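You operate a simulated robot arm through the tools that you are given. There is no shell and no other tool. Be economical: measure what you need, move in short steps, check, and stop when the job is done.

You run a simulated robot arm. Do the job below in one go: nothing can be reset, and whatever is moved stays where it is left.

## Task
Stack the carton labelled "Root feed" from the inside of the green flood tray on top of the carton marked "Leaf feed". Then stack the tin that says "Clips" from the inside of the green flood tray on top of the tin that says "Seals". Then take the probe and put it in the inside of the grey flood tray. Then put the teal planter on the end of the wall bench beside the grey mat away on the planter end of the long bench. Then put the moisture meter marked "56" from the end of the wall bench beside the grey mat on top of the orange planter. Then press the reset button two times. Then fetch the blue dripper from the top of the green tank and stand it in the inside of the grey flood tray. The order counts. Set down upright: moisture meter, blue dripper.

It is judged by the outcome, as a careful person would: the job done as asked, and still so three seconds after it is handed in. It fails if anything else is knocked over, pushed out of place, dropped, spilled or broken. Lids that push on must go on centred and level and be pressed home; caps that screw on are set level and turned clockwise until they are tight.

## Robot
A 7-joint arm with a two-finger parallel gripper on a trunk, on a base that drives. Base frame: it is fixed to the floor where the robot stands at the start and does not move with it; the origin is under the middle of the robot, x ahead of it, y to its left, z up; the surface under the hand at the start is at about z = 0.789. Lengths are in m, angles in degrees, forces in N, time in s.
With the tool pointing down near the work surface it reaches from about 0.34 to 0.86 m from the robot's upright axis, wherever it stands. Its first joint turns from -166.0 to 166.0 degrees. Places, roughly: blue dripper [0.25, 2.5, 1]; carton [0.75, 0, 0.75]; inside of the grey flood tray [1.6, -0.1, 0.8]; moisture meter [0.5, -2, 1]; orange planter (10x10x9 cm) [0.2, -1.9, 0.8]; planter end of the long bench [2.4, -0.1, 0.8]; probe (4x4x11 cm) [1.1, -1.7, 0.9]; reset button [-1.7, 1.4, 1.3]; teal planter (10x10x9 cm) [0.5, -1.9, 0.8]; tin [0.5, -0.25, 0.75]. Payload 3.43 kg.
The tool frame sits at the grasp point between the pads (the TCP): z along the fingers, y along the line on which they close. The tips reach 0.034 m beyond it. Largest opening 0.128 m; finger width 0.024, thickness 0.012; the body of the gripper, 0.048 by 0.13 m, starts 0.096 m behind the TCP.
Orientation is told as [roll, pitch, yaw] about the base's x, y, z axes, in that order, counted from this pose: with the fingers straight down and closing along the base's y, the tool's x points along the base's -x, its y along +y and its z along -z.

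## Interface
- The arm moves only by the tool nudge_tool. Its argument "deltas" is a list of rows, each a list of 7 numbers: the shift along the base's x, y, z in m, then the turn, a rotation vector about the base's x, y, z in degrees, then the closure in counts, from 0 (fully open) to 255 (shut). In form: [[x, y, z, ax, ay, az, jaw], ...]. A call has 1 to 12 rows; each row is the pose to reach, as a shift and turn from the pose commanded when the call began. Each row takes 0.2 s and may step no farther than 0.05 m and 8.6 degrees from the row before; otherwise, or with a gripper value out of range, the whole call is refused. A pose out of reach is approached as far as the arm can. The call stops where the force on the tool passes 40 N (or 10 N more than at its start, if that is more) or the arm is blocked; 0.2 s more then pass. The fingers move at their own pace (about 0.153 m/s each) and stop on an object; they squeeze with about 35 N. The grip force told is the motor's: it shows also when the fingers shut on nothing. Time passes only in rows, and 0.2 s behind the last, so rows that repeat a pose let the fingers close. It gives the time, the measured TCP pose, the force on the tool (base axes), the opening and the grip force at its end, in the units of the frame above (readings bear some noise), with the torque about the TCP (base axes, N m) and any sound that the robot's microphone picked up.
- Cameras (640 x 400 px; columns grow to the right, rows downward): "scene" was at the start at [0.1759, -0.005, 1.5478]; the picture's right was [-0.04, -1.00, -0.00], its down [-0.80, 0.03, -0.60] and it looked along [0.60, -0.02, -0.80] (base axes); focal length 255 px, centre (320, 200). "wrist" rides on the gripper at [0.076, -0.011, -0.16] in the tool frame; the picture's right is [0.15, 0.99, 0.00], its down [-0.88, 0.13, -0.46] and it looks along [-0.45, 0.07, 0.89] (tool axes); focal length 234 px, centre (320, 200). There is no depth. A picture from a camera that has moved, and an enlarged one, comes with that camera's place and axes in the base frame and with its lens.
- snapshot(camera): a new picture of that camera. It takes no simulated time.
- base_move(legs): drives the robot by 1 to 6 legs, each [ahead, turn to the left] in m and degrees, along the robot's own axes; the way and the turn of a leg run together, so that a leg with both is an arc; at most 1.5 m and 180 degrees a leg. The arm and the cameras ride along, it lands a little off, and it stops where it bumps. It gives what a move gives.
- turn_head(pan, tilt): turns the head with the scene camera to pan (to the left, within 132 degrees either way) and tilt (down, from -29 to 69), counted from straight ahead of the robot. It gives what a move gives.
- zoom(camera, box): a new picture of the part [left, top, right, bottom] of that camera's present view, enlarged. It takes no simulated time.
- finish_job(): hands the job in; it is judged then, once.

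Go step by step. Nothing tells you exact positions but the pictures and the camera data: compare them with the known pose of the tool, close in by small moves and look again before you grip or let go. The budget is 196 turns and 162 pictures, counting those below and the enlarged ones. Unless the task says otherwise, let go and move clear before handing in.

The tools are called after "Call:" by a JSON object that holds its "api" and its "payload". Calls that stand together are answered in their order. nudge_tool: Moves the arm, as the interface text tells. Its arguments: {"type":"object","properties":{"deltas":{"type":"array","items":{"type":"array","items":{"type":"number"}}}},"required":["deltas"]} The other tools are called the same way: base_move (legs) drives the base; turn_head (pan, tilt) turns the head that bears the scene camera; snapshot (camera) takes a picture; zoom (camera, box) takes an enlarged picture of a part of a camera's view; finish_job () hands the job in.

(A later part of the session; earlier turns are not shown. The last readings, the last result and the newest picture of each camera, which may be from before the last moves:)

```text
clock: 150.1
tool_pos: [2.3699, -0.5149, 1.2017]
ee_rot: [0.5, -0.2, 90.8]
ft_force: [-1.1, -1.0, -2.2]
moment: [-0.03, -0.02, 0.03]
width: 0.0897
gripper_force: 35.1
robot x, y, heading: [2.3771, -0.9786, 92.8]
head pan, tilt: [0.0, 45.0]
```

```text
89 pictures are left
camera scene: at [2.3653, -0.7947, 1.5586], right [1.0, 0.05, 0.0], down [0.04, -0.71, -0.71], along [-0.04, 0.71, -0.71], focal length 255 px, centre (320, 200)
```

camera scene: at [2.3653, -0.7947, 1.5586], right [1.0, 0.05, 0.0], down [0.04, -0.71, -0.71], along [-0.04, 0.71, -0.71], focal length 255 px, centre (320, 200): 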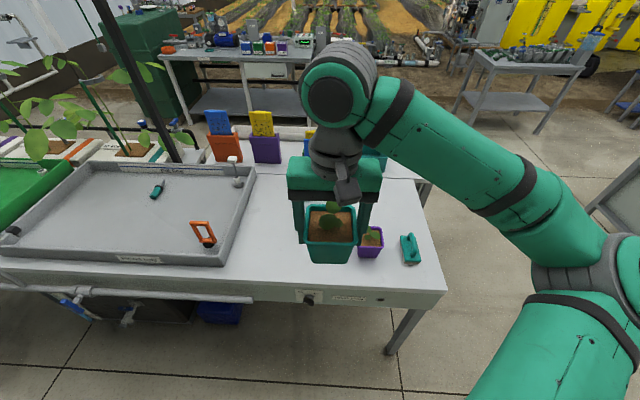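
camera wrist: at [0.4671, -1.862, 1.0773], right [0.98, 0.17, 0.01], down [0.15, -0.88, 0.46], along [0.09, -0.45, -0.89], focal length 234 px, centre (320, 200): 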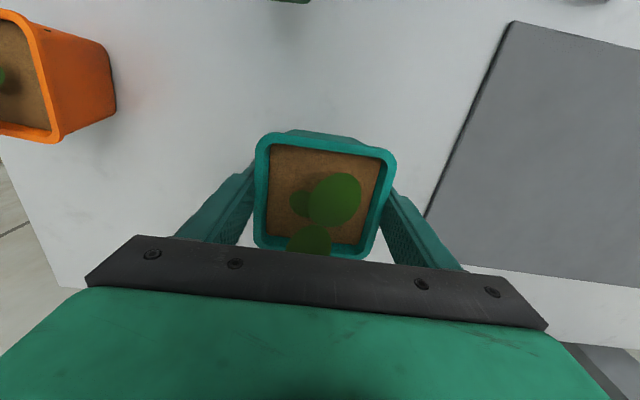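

The planter end is ahead, with a purple planter there already. I'll shift the held planter aside to see the free spot and the jug.

Call:
{"api": "nudge_tool", "payload": {"deltas": [[-0.04, 0, 0.01, 0, 0, 0, 255], [-0.08, 0, 0.02, 0, 0, 0, 255], [-0.12, 0, 0.03, 0, 0, 0, 255], [-0.16, 0, 0.03, 0, 0, 0, 255], [-0.2, 0, 0.03, 0, 0, 0, 255]]}}

Call:
{"api": "snapshot", "payload": {"camera": "scene"}}

```text
clock: 151.3
tool_pos: [2.171, -0.5126, 1.232]
ee_rot: [0.5, 0.0, 90.8]
ft_force: [1.0, 0.3, -1.8]
moment: [0.0, 0.04, -0.01]
width: 0.0899
gripper_force: 35.2
robot x, y, heading: [2.3774, -0.9808, 93.0]
head pan, tilt: [0.0, 45.0]
```

```text
88 pictures are left
camera scene: at [2.3658, -0.7947, 1.5586], right [1.0, 0.05, 0.0], down [0.04, -0.71, -0.71], along [-0.04, 0.71, -0.71], focal length 255 px, centre (320, 200)
```

scene: 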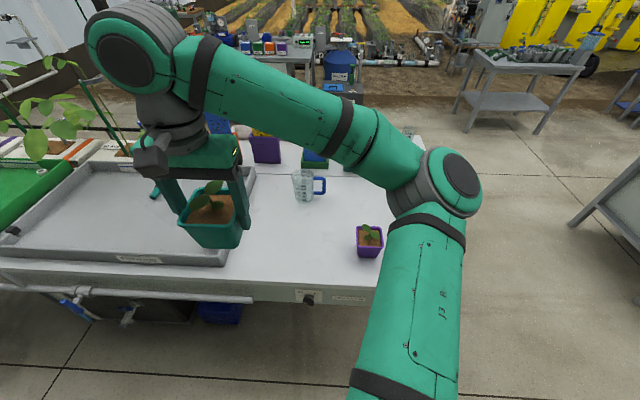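

The free spot is around (2.37, -0.17), between the jug and the purple planter. I'll drive a little closer and move over it.

Call:
{"api": "base_move", "payload": {"legs": [[0.15, 0]]}}

Call:
{"api": "nudge_tool", "payload": {"deltas": [[0.035, 0.025, 0, 0, 0, 0, 255], [0.07, 0.05, 0, 0, 0, 0, 255], [0.105, 0.075, -0.01, 0, 0, 0, 255], [0.14, 0.1, -0.02, 0, 0, 0, 255], [0.17, 0.13, -0.03, 0, 0, 0, 255], [0.195, 0.16, -0.04, 0, 0, 0, 255], [0.205, 0.19, -0.06, 0, 0, 0, 255], [0.205, 0.19, -0.1, 0, 0, 0, 255]]}}

Call:
{"api": "snapshot", "payload": {"camera": "wrist"}}

Call:
{"api": "snapshot", "payload": {"camera": "scene"}}

```text
clock: 152.7
tool_pos: [2.164, -0.3603, 1.2323]
ee_rot: [0.6, -0.1, 90.6]
ft_force: [0.0, -0.1, -2.3]
moment: [0.0, -0.01, 0.01]
width: 0.0897
gripper_force: 34.6
robot x, y, heading: [2.3669, -0.8284, 93.1]
head pan, tilt: [0.0, 45.0]
```

```text
clock: 154.4
tool_pos: [2.3701, -0.1695, 1.1302]
ee_rot: [0.4, -0.1, 90.7]
ft_force: [0.7, -0.2, -1.4]
moment: [0.06, 0.04, -0.02]
width: 0.0896
gripper_force: 35.4
robot x, y, heading: [2.3722, -0.8316, 92.7]
head pan, tilt: [0.0, 45.0]
```

```text
87 pictures are left
camera wrist: at [2.3833, -0.2458, 1.2904], right [-0.99, -0.16, 0.01], down [-0.14, 0.88, 0.46], along [-0.08, 0.45, -0.89], focal length 234 px, centre (320, 200)
```

wrist: 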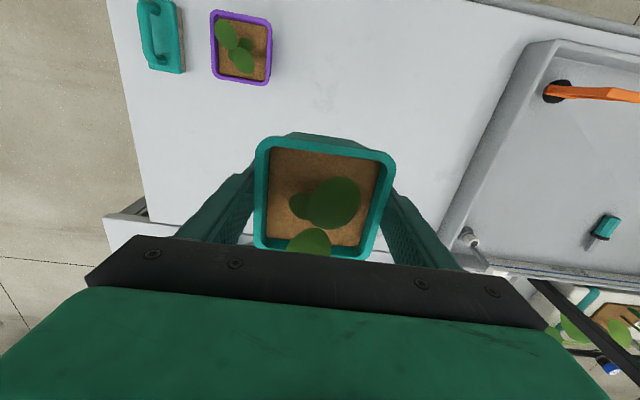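

```text
86 pictures are left
camera scene: at [2.3582, -0.6427, 1.5586], right [1.0, 0.05, 0.0], down [0.03, -0.71, -0.71], along [-0.03, 0.71, -0.71], focal length 255 px, centre (320, 200)
```

scene: 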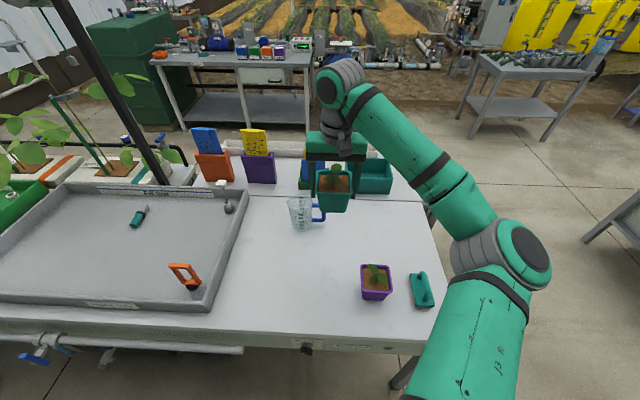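

The spot below is clear of the jug and the purple planter. I'll lower to just above the bench.

Call:
{"api": "nudge_tool", "payload": {"deltas": [[0, -0.005, -0.045, 0, 0, 0, 255], [0, -0.01, -0.09, 0, 0, 0, 255], [0, -0.01, -0.135, 0, 0, 0, 255], [0, -0.01, -0.18, 0, 0, 0, 255], [0, -0.01, -0.22, 0, 0, 0, 255], [0, -0.01, -0.245, 0, 0, 0, 255], [0, -0.01, -0.245, 0, 0, 0, 255]]}}

Call:
{"api": "zoom", "payload": {"camera": "scene", "box": [240, 180, 440, 320]}}

```text
clock: 156.1
tool_pos: [2.3685, -0.1799, 0.8871]
ee_rot: [0.5, -0.1, 90.8]
ft_force: [0.2, -0.3, -2.6]
moment: [-0.03, -0.01, 0.0]
width: 0.0895
gripper_force: 35.5
robot x, y, heading: [2.3696, -0.8322, 93.0]
head pan, tilt: [0.0, 45.0]
```

```text
2.86 times, centred on (340, 250) of scene
camera zoom: at [2.3582, -0.6425, 1.5586], right [1.0, 0.05, 0.0], down [0.03, -0.71, -0.71], along [-0.03, 0.71, -0.71], focal length 727 px, centre (263, 57)
```

zoom: 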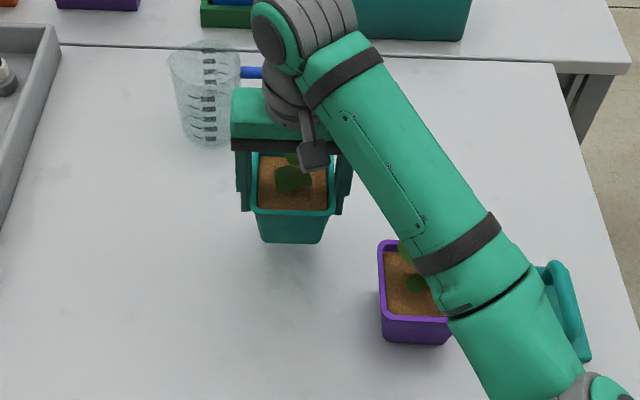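

Call:
{"api": "nudge_tool", "payload": {"deltas": [[0, 0, -0.008, 0, 0, 0, 255], [0, 0, -0.014, 0, 0, 0, 255], [0, 0, -0.018, 0, 0, 0, 255], [0, 0, -0.021, 0, 0, 0, 255], [0, 0, -0.021, 0, 0, 0, 255]]}}

```text
clock: 157.2
tool_pos: [2.3688, -0.1786, 0.8675]
ee_rot: [0.5, 0.0, 90.7]
ft_force: [-0.3, -0.3, -1.8]
moment: [-0.03, -0.03, 0.02]
width: 0.0896
gripper_force: 35.3
robot x, y, heading: [2.3699, -0.8339, 92.8]
head pan, tilt: [0.0, 45.0]
```

Call:
{"api": "nudge_tool", "payload": {"deltas": [[0, 0, -0.003, 0, 0, 0, 255], [0, 0, -0.006, 0, 0, 0, 255], [0, 0, -0.009, 0, 0, 0, 255], [0, 0, -0.009, 0, 0, 0, 255]]}}

Call:
{"api": "zoom", "payload": {"camera": "scene", "box": [290, 210, 370, 280]}}

```text
clock: 158.2
tool_pos: [2.3683, -0.1801, 0.8571]
ee_rot: [0.5, -0.1, 90.7]
ft_force: [0.2, 0.1, -2.9]
moment: [0.0, 0.03, -0.01]
width: 0.09
gripper_force: 35.8
robot x, y, heading: [2.3685, -0.8302, 92.8]
head pan, tilt: [0.0, 45.0]
```

```text
5.71 times, centred on (330, 245) of scene
camera zoom: at [2.3582, -0.6425, 1.5586], right [1.0, 0.05, 0.0], down [0.03, -0.71, -0.71], along [-0.03, 0.71, -0.71], focal length 1455 px, centre (263, -57)
```

zoom: 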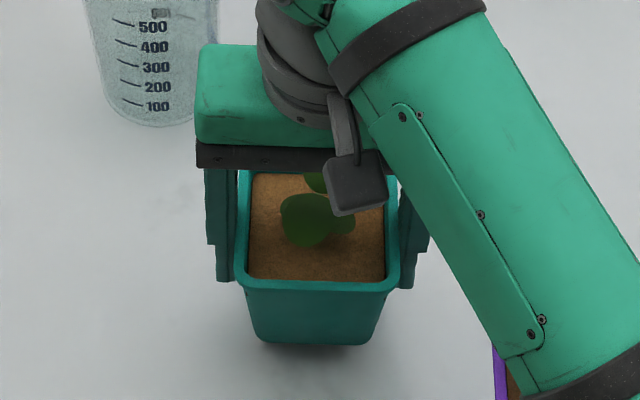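

Call:
{"api": "nudge_tool", "payload": {"deltas": [[0, 0, -0.003, 0, 0, 0, 255], [0, 0, -0.006, 0, 0, 0, 255], [0, 0, -0.006, 0, 0, 0, 255]]}}

```text
clock: 159.1
tool_pos: [2.3693, -0.1797, 0.8504]
ee_rot: [0.6, 0.0, 90.7]
ft_force: [-0.1, 0.0, -1.3]
moment: [-0.01, 0.02, -0.01]
width: 0.0896
gripper_force: 34.8
robot x, y, heading: [2.37, -0.8302, 93.0]
head pan, tilt: [0.0, 45.0]
```

Call:
{"api": "nudge_tool", "payload": {"deltas": [[0, 0, -0.003, 0, 0, 0, 255], [0, 0, -0.006, 0, 0, 0, 255], [0, 0, -0.006, 0, 0, 0, 255]]}}

```text
clock: 159.8
tool_pos: [2.3683, -0.1787, 0.8456]
ee_rot: [0.5, -0.1, 90.7]
ft_force: [-0.1, 0.5, -1.4]
moment: [0.02, -0.03, -0.02]
width: 0.0896
gripper_force: 34.7
robot x, y, heading: [2.3684, -0.8285, 92.6]
head pan, tilt: [0.0, 45.0]
```

Call:
{"api": "nudge_tool", "payload": {"deltas": [[0, 0, -0.003, 0, 0, 0, 255], [0, 0, -0.006, 0, 0, 0, 255], [0, 0, -0.006, 0, 0, 0, 255]]}}

Call:
{"api": "zoom", "payload": {"camera": "scene", "box": [290, 210, 370, 280]}}

```text
clock: 160.7
tool_pos: [2.3679, -0.1785, 0.8396]
ee_rot: [0.5, -0.3, 90.7]
ft_force: [-0.9, 2.0, 30.3]
moment: [0.06, -0.09, 0.08]
width: 0.0897
gripper_force: 35.3
robot x, y, heading: [2.3674, -0.8306, 92.6]
head pan, tilt: [0.0, 45.0]
```

```text
5.71 times, centred on (330, 245) of scene
camera zoom: at [2.3582, -0.6433, 1.5587], right [1.0, 0.05, 0.0], down [0.03, -0.71, -0.71], along [-0.03, 0.71, -0.71], focal length 1455 px, centre (263, -57)
```

zoom: 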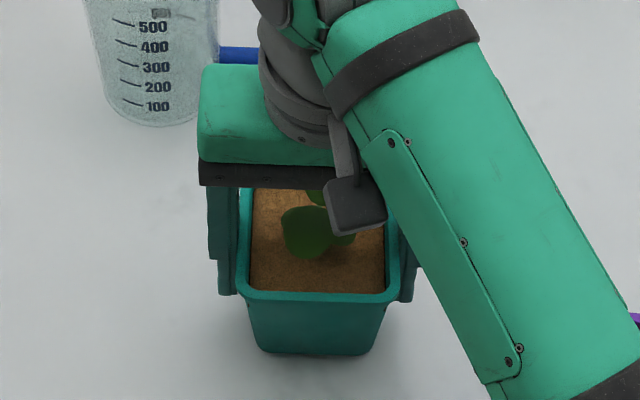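

It's on the bench. I'll ease off 2 mm, open and rise.

Call:
{"api": "nudge_tool", "payload": {"deltas": [[0, 0, 0.003, 0, 0, 0, 255], [0, 0, 0.003, 0, 0, 0, 50], [0, 0, 0.003, 0, 0, 0, 30], [0, 0, 0.003, 0, 0, 0, 30], [0, 0, 0.03, 0, 0, 0, 30], [0, 0, 0.075, 0, 0, 0, 30], [0, 0, 0.12, 0, 0, 0, 30], [0, 0, 0.165, 0, 0, 0, 30], [0, 0, 0.21, 0, 0, 0, 30], [0, -0.03, 0.25, 0, 0, 0, 30], [0, -0.07, 0.27, 0, 0, 0, 30], [0, -0.11, 0.29, 0, 0, 0, 30]]}}

Call:
{"api": "snapshot", "payload": {"camera": "scene"}}

```text
clock: 163.2
tool_pos: [2.3676, -0.2906, 1.128]
ee_rot: [0.5, 0.0, 90.6]
ft_force: [0.1, -0.7, 0.3]
moment: [-0.03, -0.01, 0.02]
width: 0.113
gripper_force: 0.0
robot x, y, heading: [2.3679, -0.8331, 92.7]
head pan, tilt: [0.0, 45.0]
```

```text
82 pictures are left
camera scene: at [2.3582, -0.6423, 1.5586], right [1.0, 0.05, 0.0], down [0.03, -0.71, -0.71], along [-0.03, 0.71, -0.71], focal length 255 px, centre (320, 200)
```

scene: 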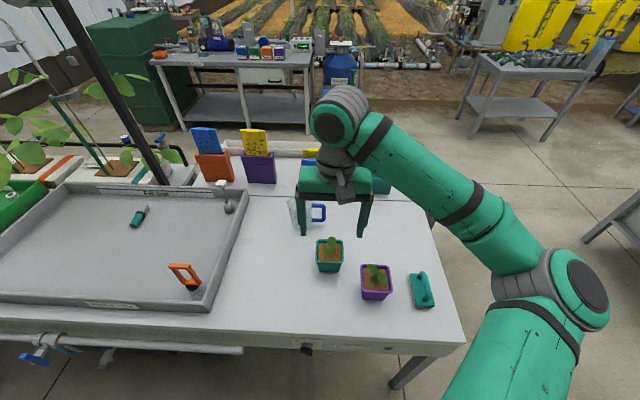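

The teal planter is away. I'll tuck the arm and return to the wall bench end for meter "56".

Call:
{"api": "nudge_tool", "payload": {"deltas": [[0, -0.03, 0.03, 0, 0, 0, 30], [0, -0.06, 0.06, 0, 0, 0, 30], [0, -0.08, 0.09, 0, 0, 0, 30]]}}

Call:
{"api": "base_move", "payload": {"legs": [[-0.18, 0], [0, 87], [1.2, 0], [0.77, 0], [0, 90], [0.2, 0]]}}

Call:
{"api": "turn_head", "payload": {"pan": 0, "tilt": 45}}

Call:
{"api": "snapshot", "payload": {"camera": "scene"}}

```text
clock: 164.1
tool_pos: [2.3726, -0.3702, 1.2173]
ee_rot: [0.5, -0.1, 90.7]
ft_force: [0.3, -0.1, -0.2]
moment: [-0.02, -0.02, -0.02]
width: 0.1129
gripper_force: 0.1
robot x, y, heading: [2.3688, -0.8291, 92.8]
head pan, tilt: [0.0, 45.0]
```

```text
clock: 184.8
tool_pos: [0.3681, -1.6729, 1.2194]
ee_rot: [0.5, -0.1, -91.7]
ft_force: [0.0, 0.8, 0.7]
moment: [-0.02, -0.01, 0.02]
width: 0.113
gripper_force: 0.2
robot x, y, heading: [0.3902, -1.2109, -89.8]
head pan, tilt: [0.0, 45.0]
```

```text
clock: 185.4
tool_pos: [0.3678, -1.6723, 1.2165]
ee_rot: [0.4, -0.1, -91.8]
ft_force: [0.3, 0.5, 0.3]
moment: [0.02, -0.01, 0.02]
width: 0.1129
gripper_force: 0.0
robot x, y, heading: [0.3914, -1.2118, -90.1]
head pan, tilt: [0.0, 45.0]
```

```text
81 pictures are left
camera scene: at [0.3893, -1.397, 1.5586], right [-1.0, 0.0, 0.0], down [0.0, 0.71, -0.71], along [0.0, -0.71, -0.71], focal length 255 px, centre (320, 200)
```

scene: 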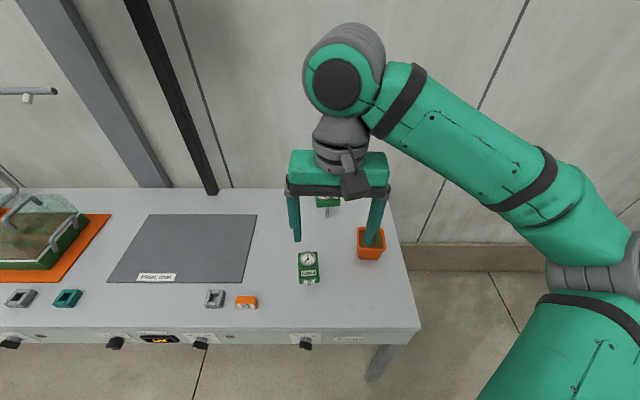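

Call:
{"api": "nudge_tool", "payload": {"deltas": [[0.03, -0.03, 0, 0, 0, 0, 30], [0.06, -0.06, 0, 0, 0, 0, 30], [0.09, -0.09, 0, 0, 0, 0, 30], [0.12, -0.12, 0, 0, 0, 0, 30], [0.14, -0.15, 0, 0, 0, 0, 30]]}}

Call:
{"api": "snapshot", "payload": {"camera": "wrist"}}

Call:
{"api": "zoom", "payload": {"camera": "scene", "box": [260, 180, 420, 310]}}

```text
clock: 186.6
tool_pos: [0.5096, -1.8211, 1.2146]
ee_rot: [0.5, -0.3, -91.9]
ft_force: [-0.4, 0.3, -0.3]
moment: [0.0, -0.06, -0.02]
width: 0.1129
gripper_force: 0.1
robot x, y, heading: [0.3909, -1.2135, -90.0]
head pan, tilt: [0.0, 45.0]
```

```text
80 pictures are left
camera wrist: at [0.4986, -1.7443, 1.3754], right [0.99, 0.11, 0.01], down [0.1, -0.88, 0.46], along [0.06, -0.46, -0.89], focal length 234 px, centre (320, 200)
```

wrist: 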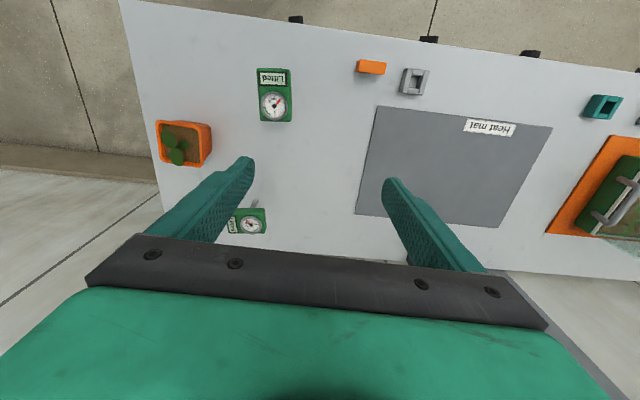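

```text
3.08 times, centred on (340, 245) of scene
camera zoom: at [0.389, -1.3969, 1.5586], right [-1.0, 0.0, 0.0], down [0.0, 0.71, -0.71], along [0.0, -0.71, -0.71], focal length 783 px, centre (258, 62)
```

zoom: 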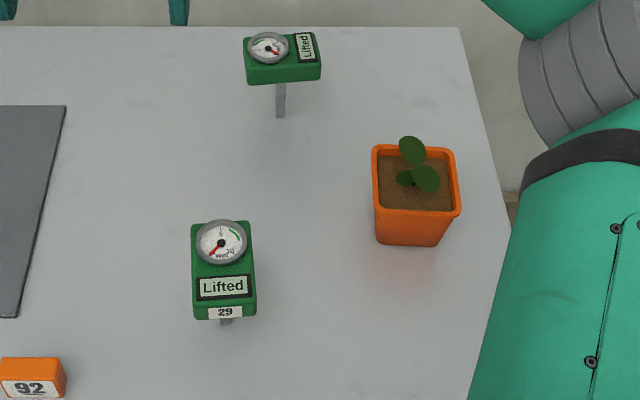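

Meter "29" is the front one. The rear meter stands on a stake at about (0.361, -2.07), with its box top at about z 0.905. It's near my reach limit, so I'll drive 6 cm closer, then hover above for a close look.

Call:
{"api": "base_move", "payload": {"legs": [[0.07, 0]]}}

Call:
{"api": "nudge_tool", "payload": {"deltas": [[-0.03, -0.03, -0.02, 0, 0, 0, 30], [-0.06, -0.06, -0.04, 0, 0, 0, 30], [-0.09, -0.09, -0.06, 0, 0, 0, 30], [-0.12, -0.115, -0.08, 0, 0, 0, 30], [-0.148, -0.14, -0.1, 0, 0, 0, 30], [-0.148, -0.16, -0.13, 0, 0, 0, 30]]}}

Call:
{"api": "snapshot", "payload": {"camera": "wrist"}}

Call:
{"api": "snapshot", "payload": {"camera": "scene"}}

```text
clock: 187.6
tool_pos: [0.5107, -1.8911, 1.2153]
ee_rot: [0.4, -0.1, -91.7]
ft_force: [-0.5, 0.2, 0.5]
moment: [-0.01, 0.03, 0.02]
width: 0.1128
gripper_force: 0.1
robot x, y, heading: [0.392, -1.2837, -89.9]
head pan, tilt: [0.0, 45.0]
```

```text
clock: 189.0
tool_pos: [0.3667, -2.0506, 1.084]
ee_rot: [0.6, -0.2, -91.6]
ft_force: [0.3, -0.5, 0.8]
moment: [-0.03, -0.02, 0.01]
width: 0.113
gripper_force: 0.1
robot x, y, heading: [0.3938, -1.2856, -89.9]
head pan, tilt: [0.0, 45.0]
```

```text
78 pictures are left
camera wrist: at [0.3549, -1.9736, 1.2451], right [0.99, 0.12, 0.01], down [0.1, -0.88, 0.46], along [0.06, -0.46, -0.89], focal length 234 px, centre (320, 200)
```

wrist: 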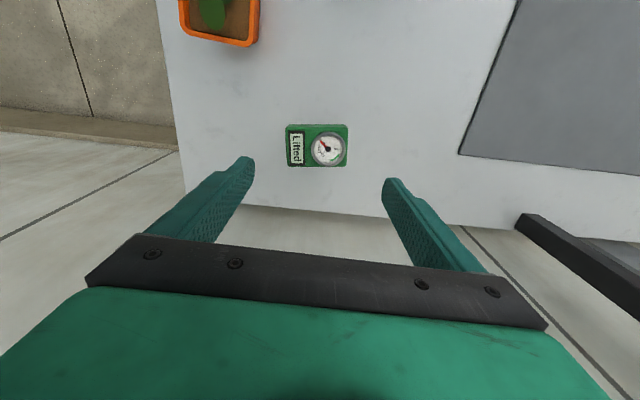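

```text
77 pictures are left
camera scene: at [0.3898, -1.467, 1.5586], right [-1.0, 0.0, 0.0], down [0.0, 0.71, -0.71], along [0.0, -0.71, -0.71], focal length 255 px, centre (320, 200)
```

scene: 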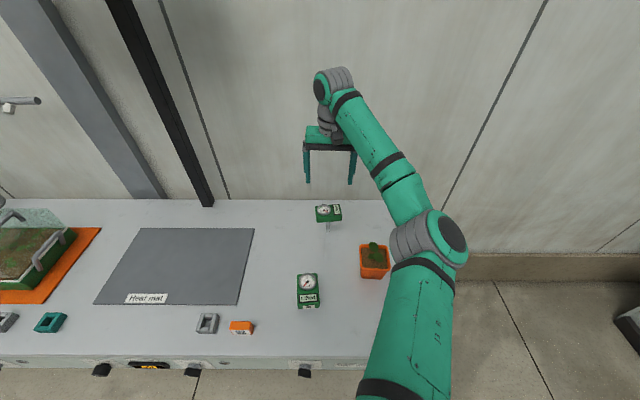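

Call:
{"api": "zoom", "payload": {"camera": "wrist", "box": [260, 100, 380, 190]}}

Call:
{"api": "zoom", "payload": {"camera": "scene", "box": [290, 190, 400, 310]}}

```text
4.44 times, centred on (320, 145) of wrist
camera zoom: at [0.3549, -1.9736, 1.2451], right [0.99, 0.12, 0.01], down [0.1, -0.88, 0.46], along [0.06, -0.46, -0.89], focal length 1041 px, centre (320, 444)
```

zoom: 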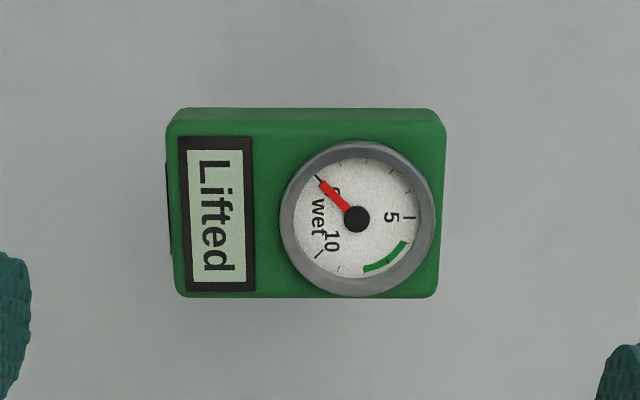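

```text
3.33 times, centred on (345, 250) of scene
camera zoom: at [0.3898, -1.467, 1.5586], right [-1.0, 0.0, 0.0], down [0.0, 0.71, -0.71], along [0.0, -0.71, -0.71], focal length 848 px, centre (237, 33)
```

zoom: 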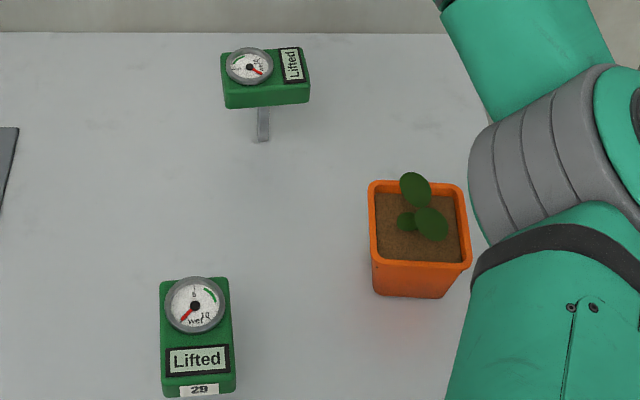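

The meter box is 88×58 mm, yawed about 6.5°, centred at (0.3635, -2.063) and z≈0.88–0.917, with the stake centred underneath. I'll align and descend.

Call:
{"api": "nudge_tool", "payload": {"deltas": [[-0.003, -0.012, -0.03, 0, 0, 4, 10], [-0.003, -0.012, -0.06, 0, 0, 8, 10], [-0.003, -0.012, -0.1, 0, 0, 8, 10], [-0.003, -0.012, -0.125, 0, 0, 8, 10], [-0.003, -0.012, -0.125, 0, 0, 8, 10]]}}

Call:
{"api": "snapshot", "payload": {"camera": "wrist"}}

Call:
{"api": "zoom", "payload": {"camera": "scene", "box": [280, 140, 380, 250]}}

```text
clock: 190.2
tool_pos: [0.363, -2.0614, 0.957]
ee_rot: [0.5, -0.1, -83.7]
ft_force: [-0.1, -0.3, -0.2]
moment: [0.04, 0.02, 0.01]
width: 0.1231
gripper_force: 0.0
robot x, y, heading: [0.393, -1.2827, -89.8]
head pan, tilt: [0.0, 45.0]
```

```text
74 pictures are left
camera wrist: at [0.3413, -1.9873, 1.1177], right [0.97, 0.25, 0.01], down [0.22, -0.86, 0.46], along [0.12, -0.44, -0.89], focal length 234 px, centre (320, 200)
```

wrist: 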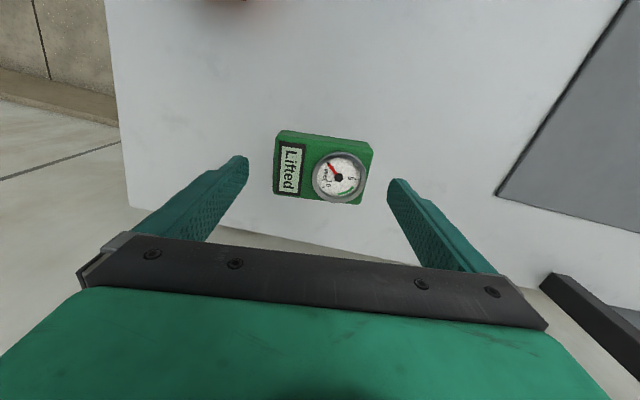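

```text
3.64 times, centred on (330, 195) of scene
camera zoom: at [0.3898, -1.4673, 1.5586], right [-1.0, 0.0, 0.0], down [0.0, 0.71, -0.71], along [0.0, -0.71, -0.71], focal length 926 px, centre (284, 218)
```

zoom: 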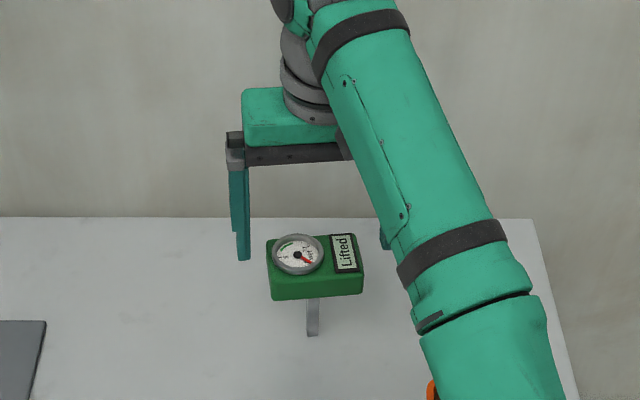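

Call:
{"api": "nudge_tool", "payload": {"deltas": [[0, 0.003, -0.025, 0, 0, 0, 10], [0, 0.003, -0.045, 0, 0, 0, 10], [0, 0.003, -0.057, 0, 0, 0, 10], [0, 0.003, -0.057, 0, 0, 0, 10]]}}

Call:
{"api": "snapshot", "payload": {"camera": "wrist"}}

Call:
{"api": "zoom", "payload": {"camera": "scene", "box": [280, 140, 380, 250]}}

```text
clock: 191.2
tool_pos: [0.3616, -2.0608, 0.9037]
ee_rot: [0.5, -0.1, -83.6]
ft_force: [-0.2, -0.4, 0.3]
moment: [0.01, 0.01, 0.0]
width: 0.1231
gripper_force: 0.0
robot x, y, heading: [0.3878, -1.2834, -89.6]
head pan, tilt: [0.0, 45.0]
```

```text
72 pictures are left
camera wrist: at [0.34, -1.9856, 1.0639], right [0.97, 0.25, 0.01], down [0.22, -0.86, 0.46], along [0.12, -0.44, -0.89], focal length 234 px, centre (320, 200)
```

wrist: 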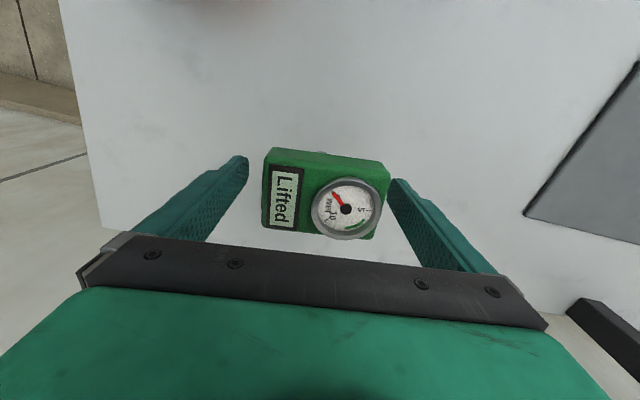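

```text
3.64 times, centred on (330, 195) of scene
camera zoom: at [0.3898, -1.4673, 1.5586], right [-1.0, 0.0, 0.0], down [0.0, 0.71, -0.71], along [0.0, -0.71, -0.71], focal length 926 px, centre (284, 218)
```

zoom: 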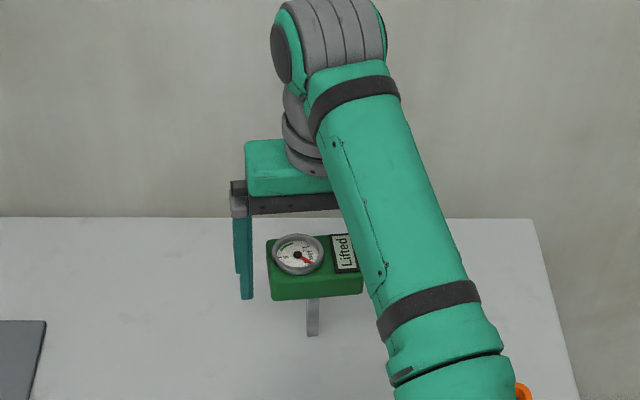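

Call:
{"api": "nudge_tool", "payload": {"deltas": [[0.003, 0, 0, 0, 0, 0, 10], [0.003, 0, -0.002, 0, 0, 0, 60], [0.003, 0, -0.002, 0, 0, 0, 120], [0.003, 0, -0.002, 0, 0, 0, 255], [0.003, 0, -0.002, 0, 0, 0, 255]]}}

Call:
{"api": "snapshot", "payload": {"camera": "wrist"}}

```text
clock: 192.4
tool_pos: [0.3623, -2.0607, 0.9015]
ee_rot: [0.5, -0.2, -83.7]
ft_force: [-0.1, -1.2, -0.5]
moment: [0.03, 0.0, 0.0]
width: 0.0874
gripper_force: 35.1
robot x, y, heading: [0.3884, -1.2831, -90.2]
head pan, tilt: [0.0, 45.0]
```

```text
70 pictures are left
camera wrist: at [0.3419, -1.9858, 1.0616], right [0.97, 0.25, 0.01], down [0.22, -0.86, 0.46], along [0.12, -0.44, -0.89], focal length 234 px, centre (320, 200)
```

wrist: 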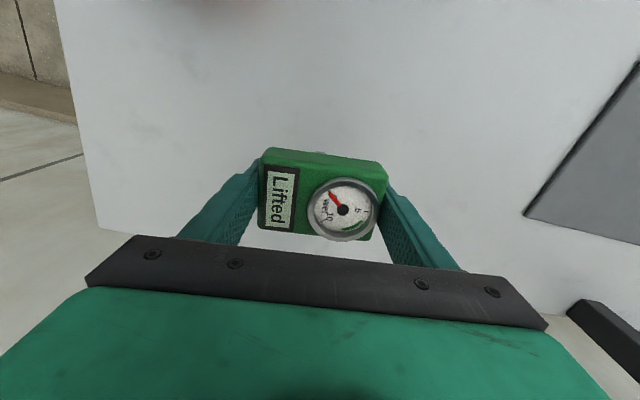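

Gripped at 87 mm. I'll lift straight up and check.

Call:
{"api": "nudge_tool", "payload": {"deltas": [[0, 0, 0.01, 0, 0, 0, 255], [0, 0, 0.03, 0, 0, 0, 255], [0, 0, 0.07, 0, 0, 0, 255], [0, 0, 0.11, 0, 0, 0, 255], [0, 0, 0.15, 0, 0, 0, 255], [0, 0, 0.19, 0, 0, 0, 255], [0, 0, 0.19, 0, 0, 0, 255]]}}

Call:
{"api": "zoom", "payload": {"camera": "scene", "box": [260, 90, 420, 320]}}

```text
clock: 194.0
tool_pos: [0.3642, -2.0605, 1.0916]
ee_rot: [0.5, -0.1, -83.8]
ft_force: [-0.6, -0.5, -1.0]
moment: [0.03, -0.02, 0.03]
width: 0.0875
gripper_force: 35.0
robot x, y, heading: [0.3924, -1.2795, -89.7]
head pan, tilt: [0.0, 45.0]
```

```text
1.74 times, centred on (340, 205) of scene
camera zoom: at [0.3898, -1.4673, 1.5586], right [-1.0, 0.0, 0.0], down [0.0, 0.71, -0.71], along [0.0, -0.71, -0.71], focal length 443 px, centre (285, 191)
```

zoom: 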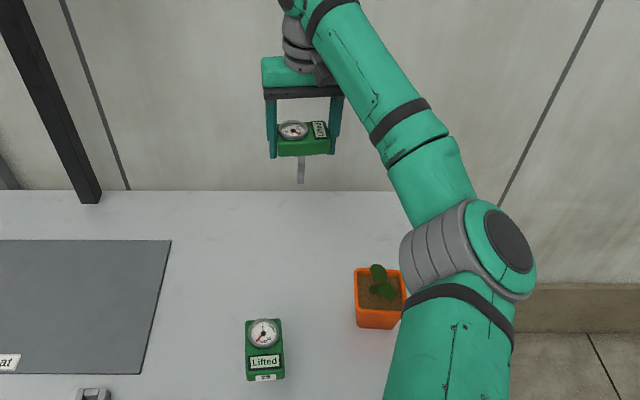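

It's held upright. I'll carry it over the orange planter at height and look.

Call:
{"api": "nudge_tool", "payload": {"deltas": [[-0.02, 0.035, 0, 0, 0, 0, 255], [-0.04, 0.07, 0, 0, 0, 0, 255], [-0.06, 0.105, 0, 0, 0, 0, 255], [-0.085, 0.14, 0, 0, 0, 0, 255], [-0.105, 0.165, 0, 0, 0, 0, 255], [-0.122, 0.187, 0, 0, 0, 0, 255], [-0.122, 0.187, 0, 0, 0, 0, 255]]}}

Call:
{"api": "snapshot", "payload": {"camera": "scene"}}

Call:
{"api": "snapshot", "payload": {"camera": "wrist"}}

```text
clock: 195.6
tool_pos: [0.2427, -1.8717, 1.0884]
ee_rot: [0.5, 0.0, -83.7]
ft_force: [0.4, 0.2, -1.5]
moment: [0.0, -0.03, 0.0]
width: 0.0876
gripper_force: 35.2
robot x, y, heading: [0.3921, -1.2834, -89.7]
head pan, tilt: [0.0, 45.0]
```

```text
68 pictures are left
camera scene: at [0.3898, -1.4673, 1.5586], right [-1.0, 0.0, 0.0], down [0.0, 0.71, -0.71], along [0.0, -0.71, -0.71], focal length 255 px, centre (320, 200)
```

scene: 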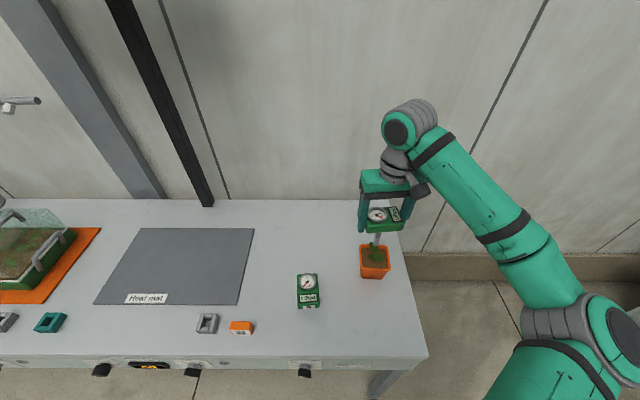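

```text
67 pictures are left
camera wrist: at [0.2209, -1.7957, 1.2492], right [0.97, 0.25, 0.01], down [0.22, -0.86, 0.46], along [0.12, -0.44, -0.89], focal length 234 px, centre (320, 200)
```

wrist: 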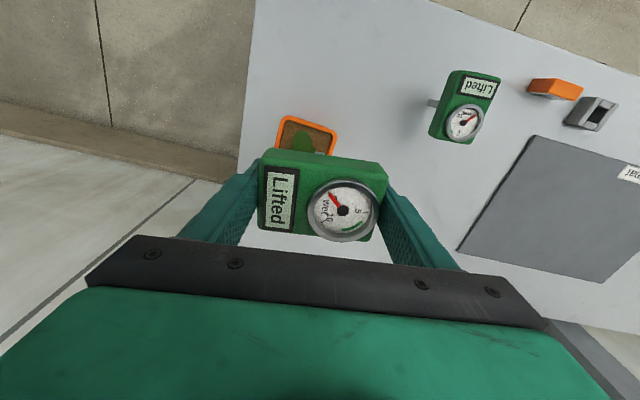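

Call:
{"api": "zoom", "payload": {"camera": "scene", "box": [340, 190, 420, 290]}}

Call:
{"api": "zoom", "payload": {"camera": "wrist", "box": [220, 90, 380, 210]}}

```text
4.00 times, centred on (380, 240) of scene
camera zoom: at [0.3898, -1.4673, 1.5586], right [-1.0, 0.0, 0.0], down [0.0, 0.71, -0.71], along [0.0, -0.71, -0.71], focal length 1018 px, centre (80, 40)
```

zoom: 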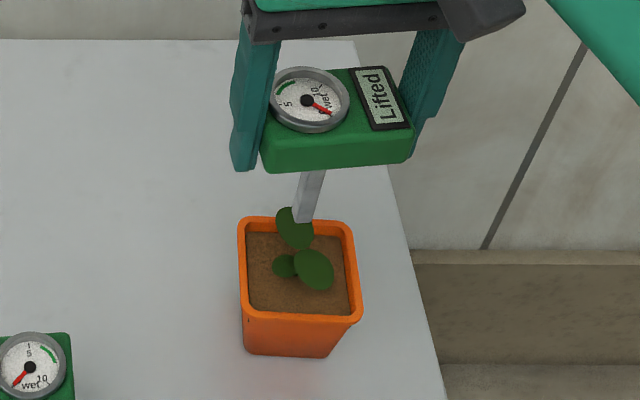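

```text
3.33 times, centred on (300, 150) of wrist
camera zoom: at [0.2209, -1.7957, 1.2492], right [0.97, 0.25, 0.01], down [0.22, -0.86, 0.46], along [0.12, -0.44, -0.89], focal length 781 px, centre (387, 367)
```

zoom: 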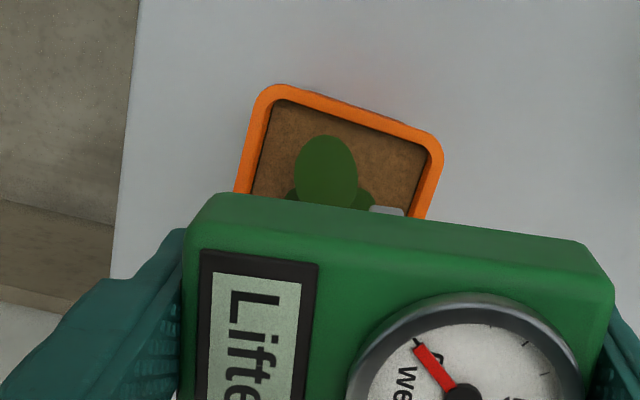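

The stake foot is about 0.105 m below the TCP. I'll aim it at the free front-left soil corner, about (0.247, -1.872), clear of the leaves, and lower to just above the soil.

Call:
{"api": "nudge_tool", "payload": {"deltas": [[0.006, 0, -0.02, 0, 0, 0, 255], [0.006, 0, -0.05, 0, 0, 0, 255], [0.006, 0, -0.075, 0, 0, 0, 255], [0.006, 0, -0.09, 0, 0, 0, 255], [0.006, 0, -0.09, 0, 0, 0, 255]]}}

Call:
{"api": "zoom", "payload": {"camera": "scene", "box": [340, 200, 420, 290]}}

```text
clock: 196.8
tool_pos: [0.2479, -1.8704, 0.9987]
ee_rot: [0.5, 0.0, -83.7]
ft_force: [-0.5, 0.4, -1.4]
moment: [-0.01, 0.0, -0.02]
width: 0.0875
gripper_force: 34.7
robot x, y, heading: [0.3877, -1.2811, -89.6]
head pan, tilt: [0.0, 45.0]
```

```text
4.44 times, centred on (380, 245) of scene
camera zoom: at [0.3898, -1.4673, 1.5586], right [-1.0, 0.0, 0.0], down [0.0, 0.71, -0.71], along [0.0, -0.71, -0.71], focal length 1131 px, centre (53, 0)
```

zoom: 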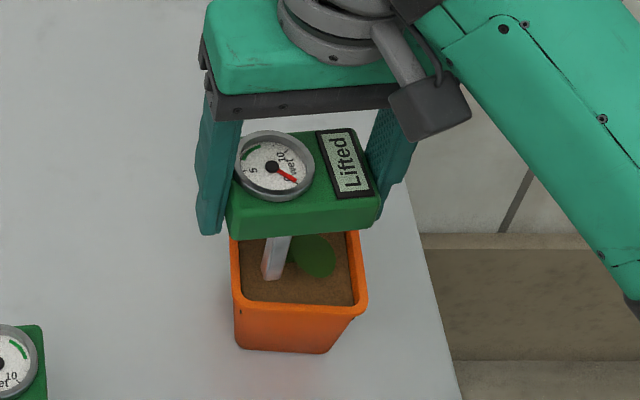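

Call:
{"api": "nudge_tool", "payload": {"deltas": [[0, -0.004, -0.006, 0, 0, 0, 255], [0, -0.004, -0.012, 0, 0, 0, 255], [0, -0.004, -0.016, 0, 0, 0, 255], [0, -0.004, -0.016, 0, 0, 0, 255]]}}

Call:
{"api": "zoom", "payload": {"camera": "scene", "box": [340, 200, 420, 290]}}

```text
clock: 197.8
tool_pos: [0.2469, -1.877, 0.9839]
ee_rot: [0.5, -0.2, -83.7]
ft_force: [-0.8, -1.4, -0.8]
moment: [0.0, -0.01, 0.03]
width: 0.0874
gripper_force: 35.1
robot x, y, heading: [0.3894, -1.2847, -89.8]
head pan, tilt: [0.0, 45.0]
```

```text
4.44 times, centred on (380, 245) of scene
camera zoom: at [0.3898, -1.4673, 1.5586], right [-1.0, 0.0, 0.0], down [0.0, 0.71, -0.71], along [0.0, -0.71, -0.71], focal length 1131 px, centre (53, 0)
```

zoom: 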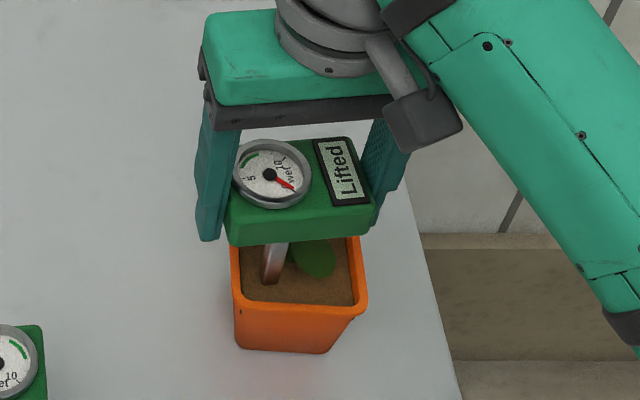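

Call:
{"api": "nudge_tool", "payload": {"deltas": [[0, 0, -0.003, 0, 0, 0, 255], [0, 0, -0.006, 0, 0, 0, 255], [0, 0, -0.006, 0, 0, 0, 255]]}}

Call:
{"api": "zoom", "payload": {"camera": "scene", "box": [340, 200, 420, 290]}}

```text
clock: 198.6
tool_pos: [0.2461, -1.877, 0.9783]
ee_rot: [0.5, -0.1, -83.7]
ft_force: [-0.6, 0.1, -0.9]
moment: [0.0, -0.01, 0.04]
width: 0.0875
gripper_force: 35.5
robot x, y, heading: [0.3866, -1.2781, -89.8]
head pan, tilt: [0.0, 45.0]
```

```text
4.44 times, centred on (380, 245) of scene
camera zoom: at [0.3898, -1.4673, 1.5586], right [-1.0, 0.0, 0.0], down [0.0, 0.71, -0.71], along [0.0, -0.71, -0.71], focal length 1131 px, centre (53, 0)
```

zoom: 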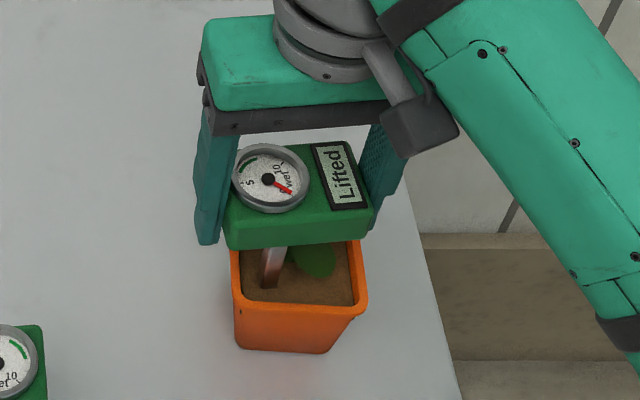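

Call:
{"api": "nudge_tool", "payload": {"deltas": [[0, 0, -0.003, 0, 0, 0, 255], [0, 0, -0.006, 0, 0, 0, 255], [0, 0, -0.006, 0, 0, 0, 255]]}}

```text
clock: 199.4
tool_pos: [0.2474, -1.8776, 0.9727]
ee_rot: [0.6, -0.1, -83.7]
ft_force: [-0.7, 0.2, -1.4]
moment: [0.01, -0.01, 0.01]
width: 0.0874
gripper_force: 35.2
robot x, y, heading: [0.3905, -1.2832, -90.0]
head pan, tilt: [0.0, 45.0]
```

Call:
{"api": "nudge_tool", "payload": {"deltas": [[0, 0, -0.003, 0, 0, 0, 255], [0, 0, -0.006, 0, 0, 0, 255], [0, 0, -0.006, 0, 0, 0, 255]]}}

Call:
{"api": "zoom", "payload": {"camera": "scene", "box": [340, 200, 420, 290]}}

```text
clock: 200.2
tool_pos: [0.2467, -1.8759, 0.9694]
ee_rot: [0.5, -0.3, -83.7]
ft_force: [-0.7, -0.4, 33.7]
moment: [-0.04, 0.13, 0.04]
width: 0.0879
gripper_force: 35.5
robot x, y, heading: [0.3922, -1.2838, -90.0]
head pan, tilt: [0.0, 45.0]
```

```text
4.44 times, centred on (380, 245) of scene
camera zoom: at [0.39, -1.4664, 1.5587], right [-1.0, 0.0, 0.0], down [0.0, 0.71, -0.71], along [0.0, -0.71, -0.71], focal length 1131 px, centre (53, 0)
```

zoom: 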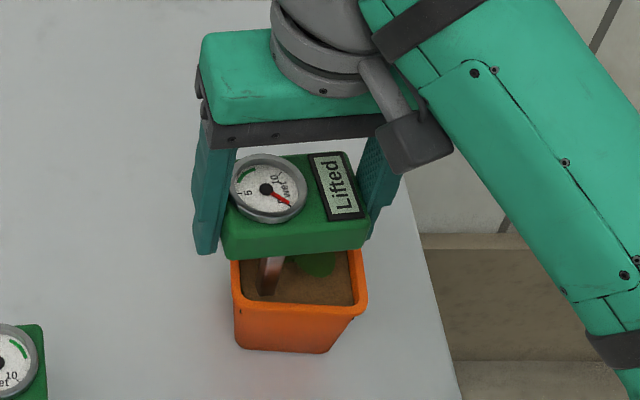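

The foot is on the soil. I'll ease off until the load is about zero.

Call:
{"api": "nudge_tool", "payload": {"deltas": [[0, 0, 0.0025, 0, 0, 0, 255], [0, 0, 0.0025, 0, 0, 0, 255]]}}

```text
clock: 200.8
tool_pos: [0.2479, -1.8764, 0.9697]
ee_rot: [0.5, 0.1, -83.7]
ft_force: [-2.5, -1.1, 3.9]
moment: [-0.12, 0.17, 0.0]
width: 0.0875
gripper_force: 35.6
robot x, y, heading: [0.3874, -1.2815, -89.8]
head pan, tilt: [0.0, 45.0]
```

Call:
{"api": "nudge_tool", "payload": {"deltas": [[0, 0, 0, 0, 0, 0, 74], [0, 0, 0, 0, 0, 0, 66], [0, 0, 0, 0, 0, 0, 40], [0, 0, 0, 0, 0, 0, 10], [0, 0, 0, 0, 0, 0, 10]]}}

Call:
{"api": "zoom", "payload": {"camera": "scene", "box": [340, 200, 420, 290]}}

Call:
{"api": "snapshot", "payload": {"camera": "wrist"}}

```text
clock: 202.0
tool_pos: [0.2471, -1.877, 0.9703]
ee_rot: [0.5, -0.1, -83.7]
ft_force: [0.1, -0.7, -0.4]
moment: [0.02, 0.0, -0.03]
width: 0.1228
gripper_force: 0.1
robot x, y, heading: [0.392, -1.2865, -89.9]
head pan, tilt: [0.0, 45.0]
```

```text
4.44 times, centred on (380, 245) of scene
camera zoom: at [0.3898, -1.4672, 1.5586], right [-1.0, 0.0, 0.0], down [0.0, 0.71, -0.71], along [0.0, -0.71, -0.71], focal length 1131 px, centre (53, 0)
```

zoom: 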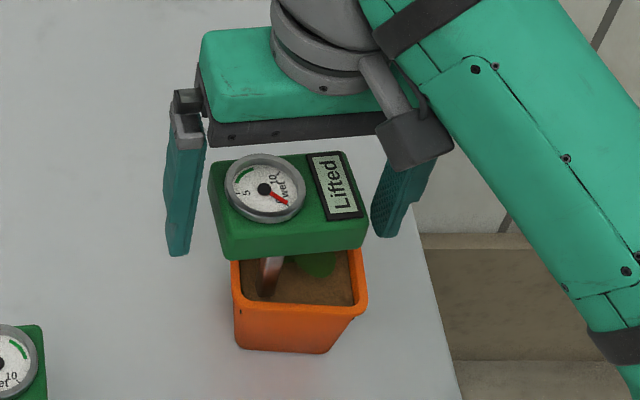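

```text
59 pictures are left
camera wrist: at [0.2253, -1.8022, 1.1304], right [0.97, 0.25, 0.01], down [0.22, -0.86, 0.46], along [0.12, -0.44, -0.89], focal length 234 px, centre (320, 200)
```

wrist: 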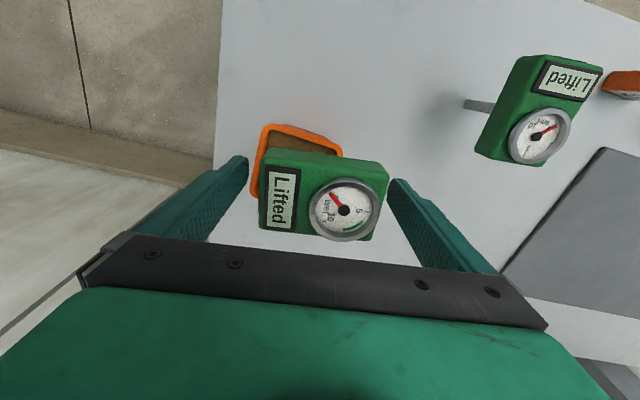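

It stands level. I'll rise straight up and retract.

Call:
{"api": "nudge_tool", "payload": {"deltas": [[0, 0, 0.02, 0, 0, 0, 0], [0, 0, 0.06, 0, 0, 0, 0], [0, 0, 0.105, 0, 0, 0, 0], [0, 0, 0.15, 0, 0, 0, 0], [0, 0, 0.19, 0, 0, 0, 0], [0.03, 0.03, 0.21, 0, 0, 0, 0], [0.06, 0.06, 0.23, 0, 0, 0, 0], [0.09, 0.09, 0.25, 0, 0, 0, 0], [0.11, 0.125, 0.25, 0, 0, 0, 0], [0.13, 0.16, 0.25, 0, 0, 0, 0], [0.13, 0.2, 0.25, 0, 0, 0, 0]]}}

Call:
{"api": "zoom", "payload": {"camera": "scene", "box": [260, 160, 440, 320]}}

```text
clock: 204.4
tool_pos: [0.3762, -1.6774, 1.2199]
ee_rot: [0.5, -0.1, -83.8]
ft_force: [-0.1, -0.2, -0.4]
moment: [0.01, 0.01, 0.03]
width: 0.128
gripper_force: 0.1
robot x, y, heading: [0.3924, -1.2809, -90.2]
head pan, tilt: [0.0, 45.0]
```

```text
2.50 times, centred on (350, 240) of scene
camera zoom: at [0.3898, -1.4675, 1.5586], right [-1.0, 0.0, 0.0], down [0.0, 0.71, -0.71], along [0.0, -0.71, -0.71], focal length 636 px, centre (245, 100)
```

zoom: 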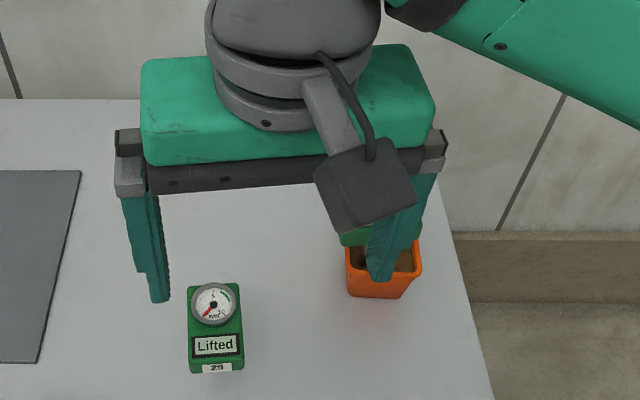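

The meter stands on the orange planter. I'll leave toward the west side, check the meter tag from there, and look for the reset button.

Call:
{"api": "base_move", "payload": {"legs": [[-0.25, 0], [0, -90], [0.75, 0]]}}

Call:
{"api": "turn_head", "payload": {"pan": 120, "tilt": 35}}

Call:
{"api": "snapshot", "payload": {"camera": "scene"}}

Call:
{"api": "turn_head", "payload": {"pan": -60, "tilt": 15}}

Call:
{"api": "snapshot", "payload": {"camera": "scene"}}

```text
clock: 214.2
tool_pos: [-0.7545, -1.0594, 1.22]
ee_rot: [0.5, -0.1, -171.5]
ft_force: [-0.3, 0.3, -0.2]
moment: [0.0, -0.03, -0.04]
width: 0.1279
gripper_force: 0.1
robot x, y, heading: [-0.358, -1.0601, -177.5]
head pan, tilt: [0.0, 45.0]
```

```text
clock: 216.2
tool_pos: [-0.754, -1.0601, 1.2195]
ee_rot: [0.5, -0.1, -171.5]
ft_force: [-0.2, 0.5, -0.1]
moment: [-0.01, -0.02, 0.01]
width: 0.1281
gripper_force: 0.0
robot x, y, heading: [-0.362, -1.0612, -177.7]
head pan, tilt: [120.0, 35.0]
```

```text
57 pictures are left
camera scene: at [-0.4189, -1.1362, 1.5734], right [-0.84, -0.54, 0.0], down [-0.31, 0.48, -0.82], along [0.44, -0.69, -0.57], focal length 255 px, centre (320, 200)
```

scene: 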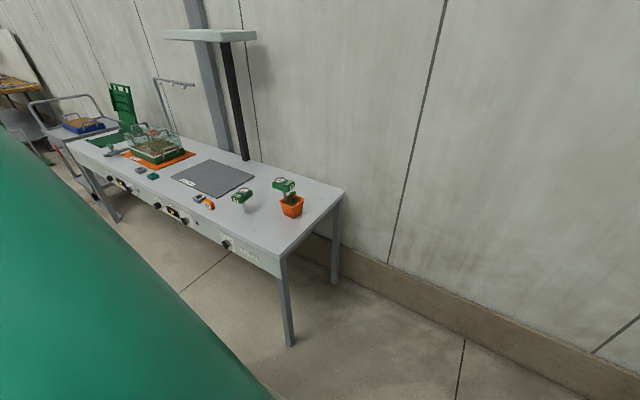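

```text
clock: 218.8
tool_pos: [-0.7556, -1.0586, 1.2197]
ee_rot: [0.5, -0.1, -171.5]
ft_force: [-1.2, -0.4, -0.1]
moment: [0.0, -0.02, -0.02]
width: 0.1277
gripper_force: 0.0
robot x, y, heading: [-0.3608, -1.0571, -177.8]
head pan, tilt: [-60.0, 15.0]
```

```text
56 pictures are left
camera scene: at [-0.5162, -0.9831, 1.6054], right [0.84, 0.54, 0.0], down [0.14, -0.22, -0.97], along [-0.52, 0.81, -0.26], focal length 255 px, centre (320, 200)
```

scene: 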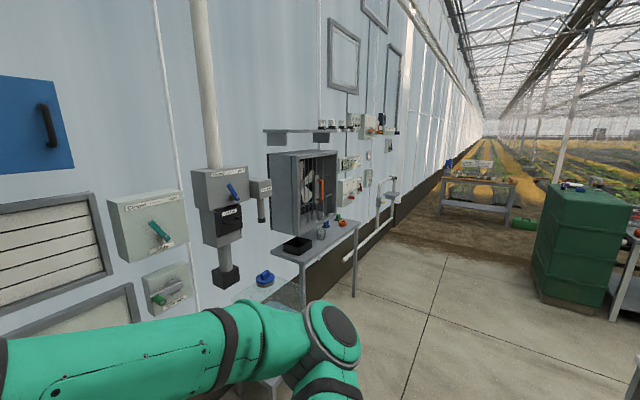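

Call:
{"api": "zoom", "payload": {"camera": "scene", "box": [300, 90, 420, 230]}}

Call:
{"api": "turn_head", "payload": {"pan": 120, "tilt": 35}}

Call:
{"api": "zoom", "payload": {"camera": "scene", "box": [220, 160, 320, 230]}}

```text
2.86 times, centred on (360, 160) of scene
camera zoom: at [-0.5162, -0.9831, 1.6054], right [0.84, 0.54, 0.0], down [0.14, -0.22, -0.97], along [-0.52, 0.81, -0.26], focal length 727 px, centre (206, 314)
```

zoom: 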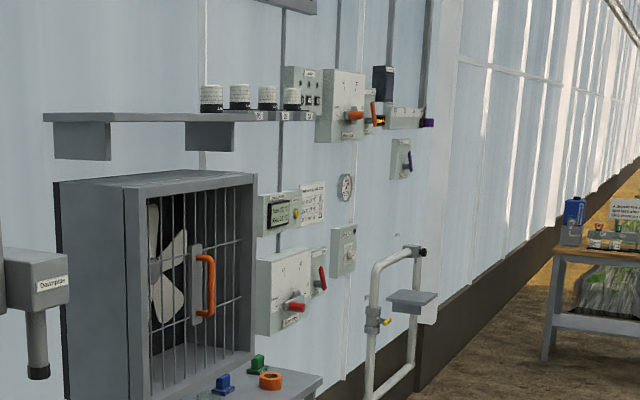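

```text
clock: 221.5
tool_pos: [-0.7554, -1.0585, 1.2202]
ee_rot: [0.5, -0.1, -171.5]
ft_force: [0.9, 0.5, 0.5]
moment: [-0.01, -0.01, 0.0]
width: 0.128
gripper_force: 0.0
robot x, y, heading: [-0.3632, -1.0589, -177.7]
head pan, tilt: [120.0, 35.0]
```

```text
5.71 times, centred on (270, 195) of scene
camera zoom: at [-0.4189, -1.1362, 1.5734], right [-0.84, -0.54, 0.0], down [-0.31, 0.48, -0.82], along [0.44, -0.69, -0.57], focal length 1455 px, centre (606, 229)
```

zoom: 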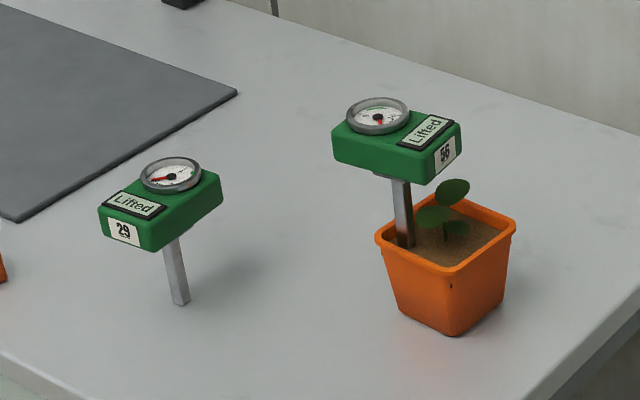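

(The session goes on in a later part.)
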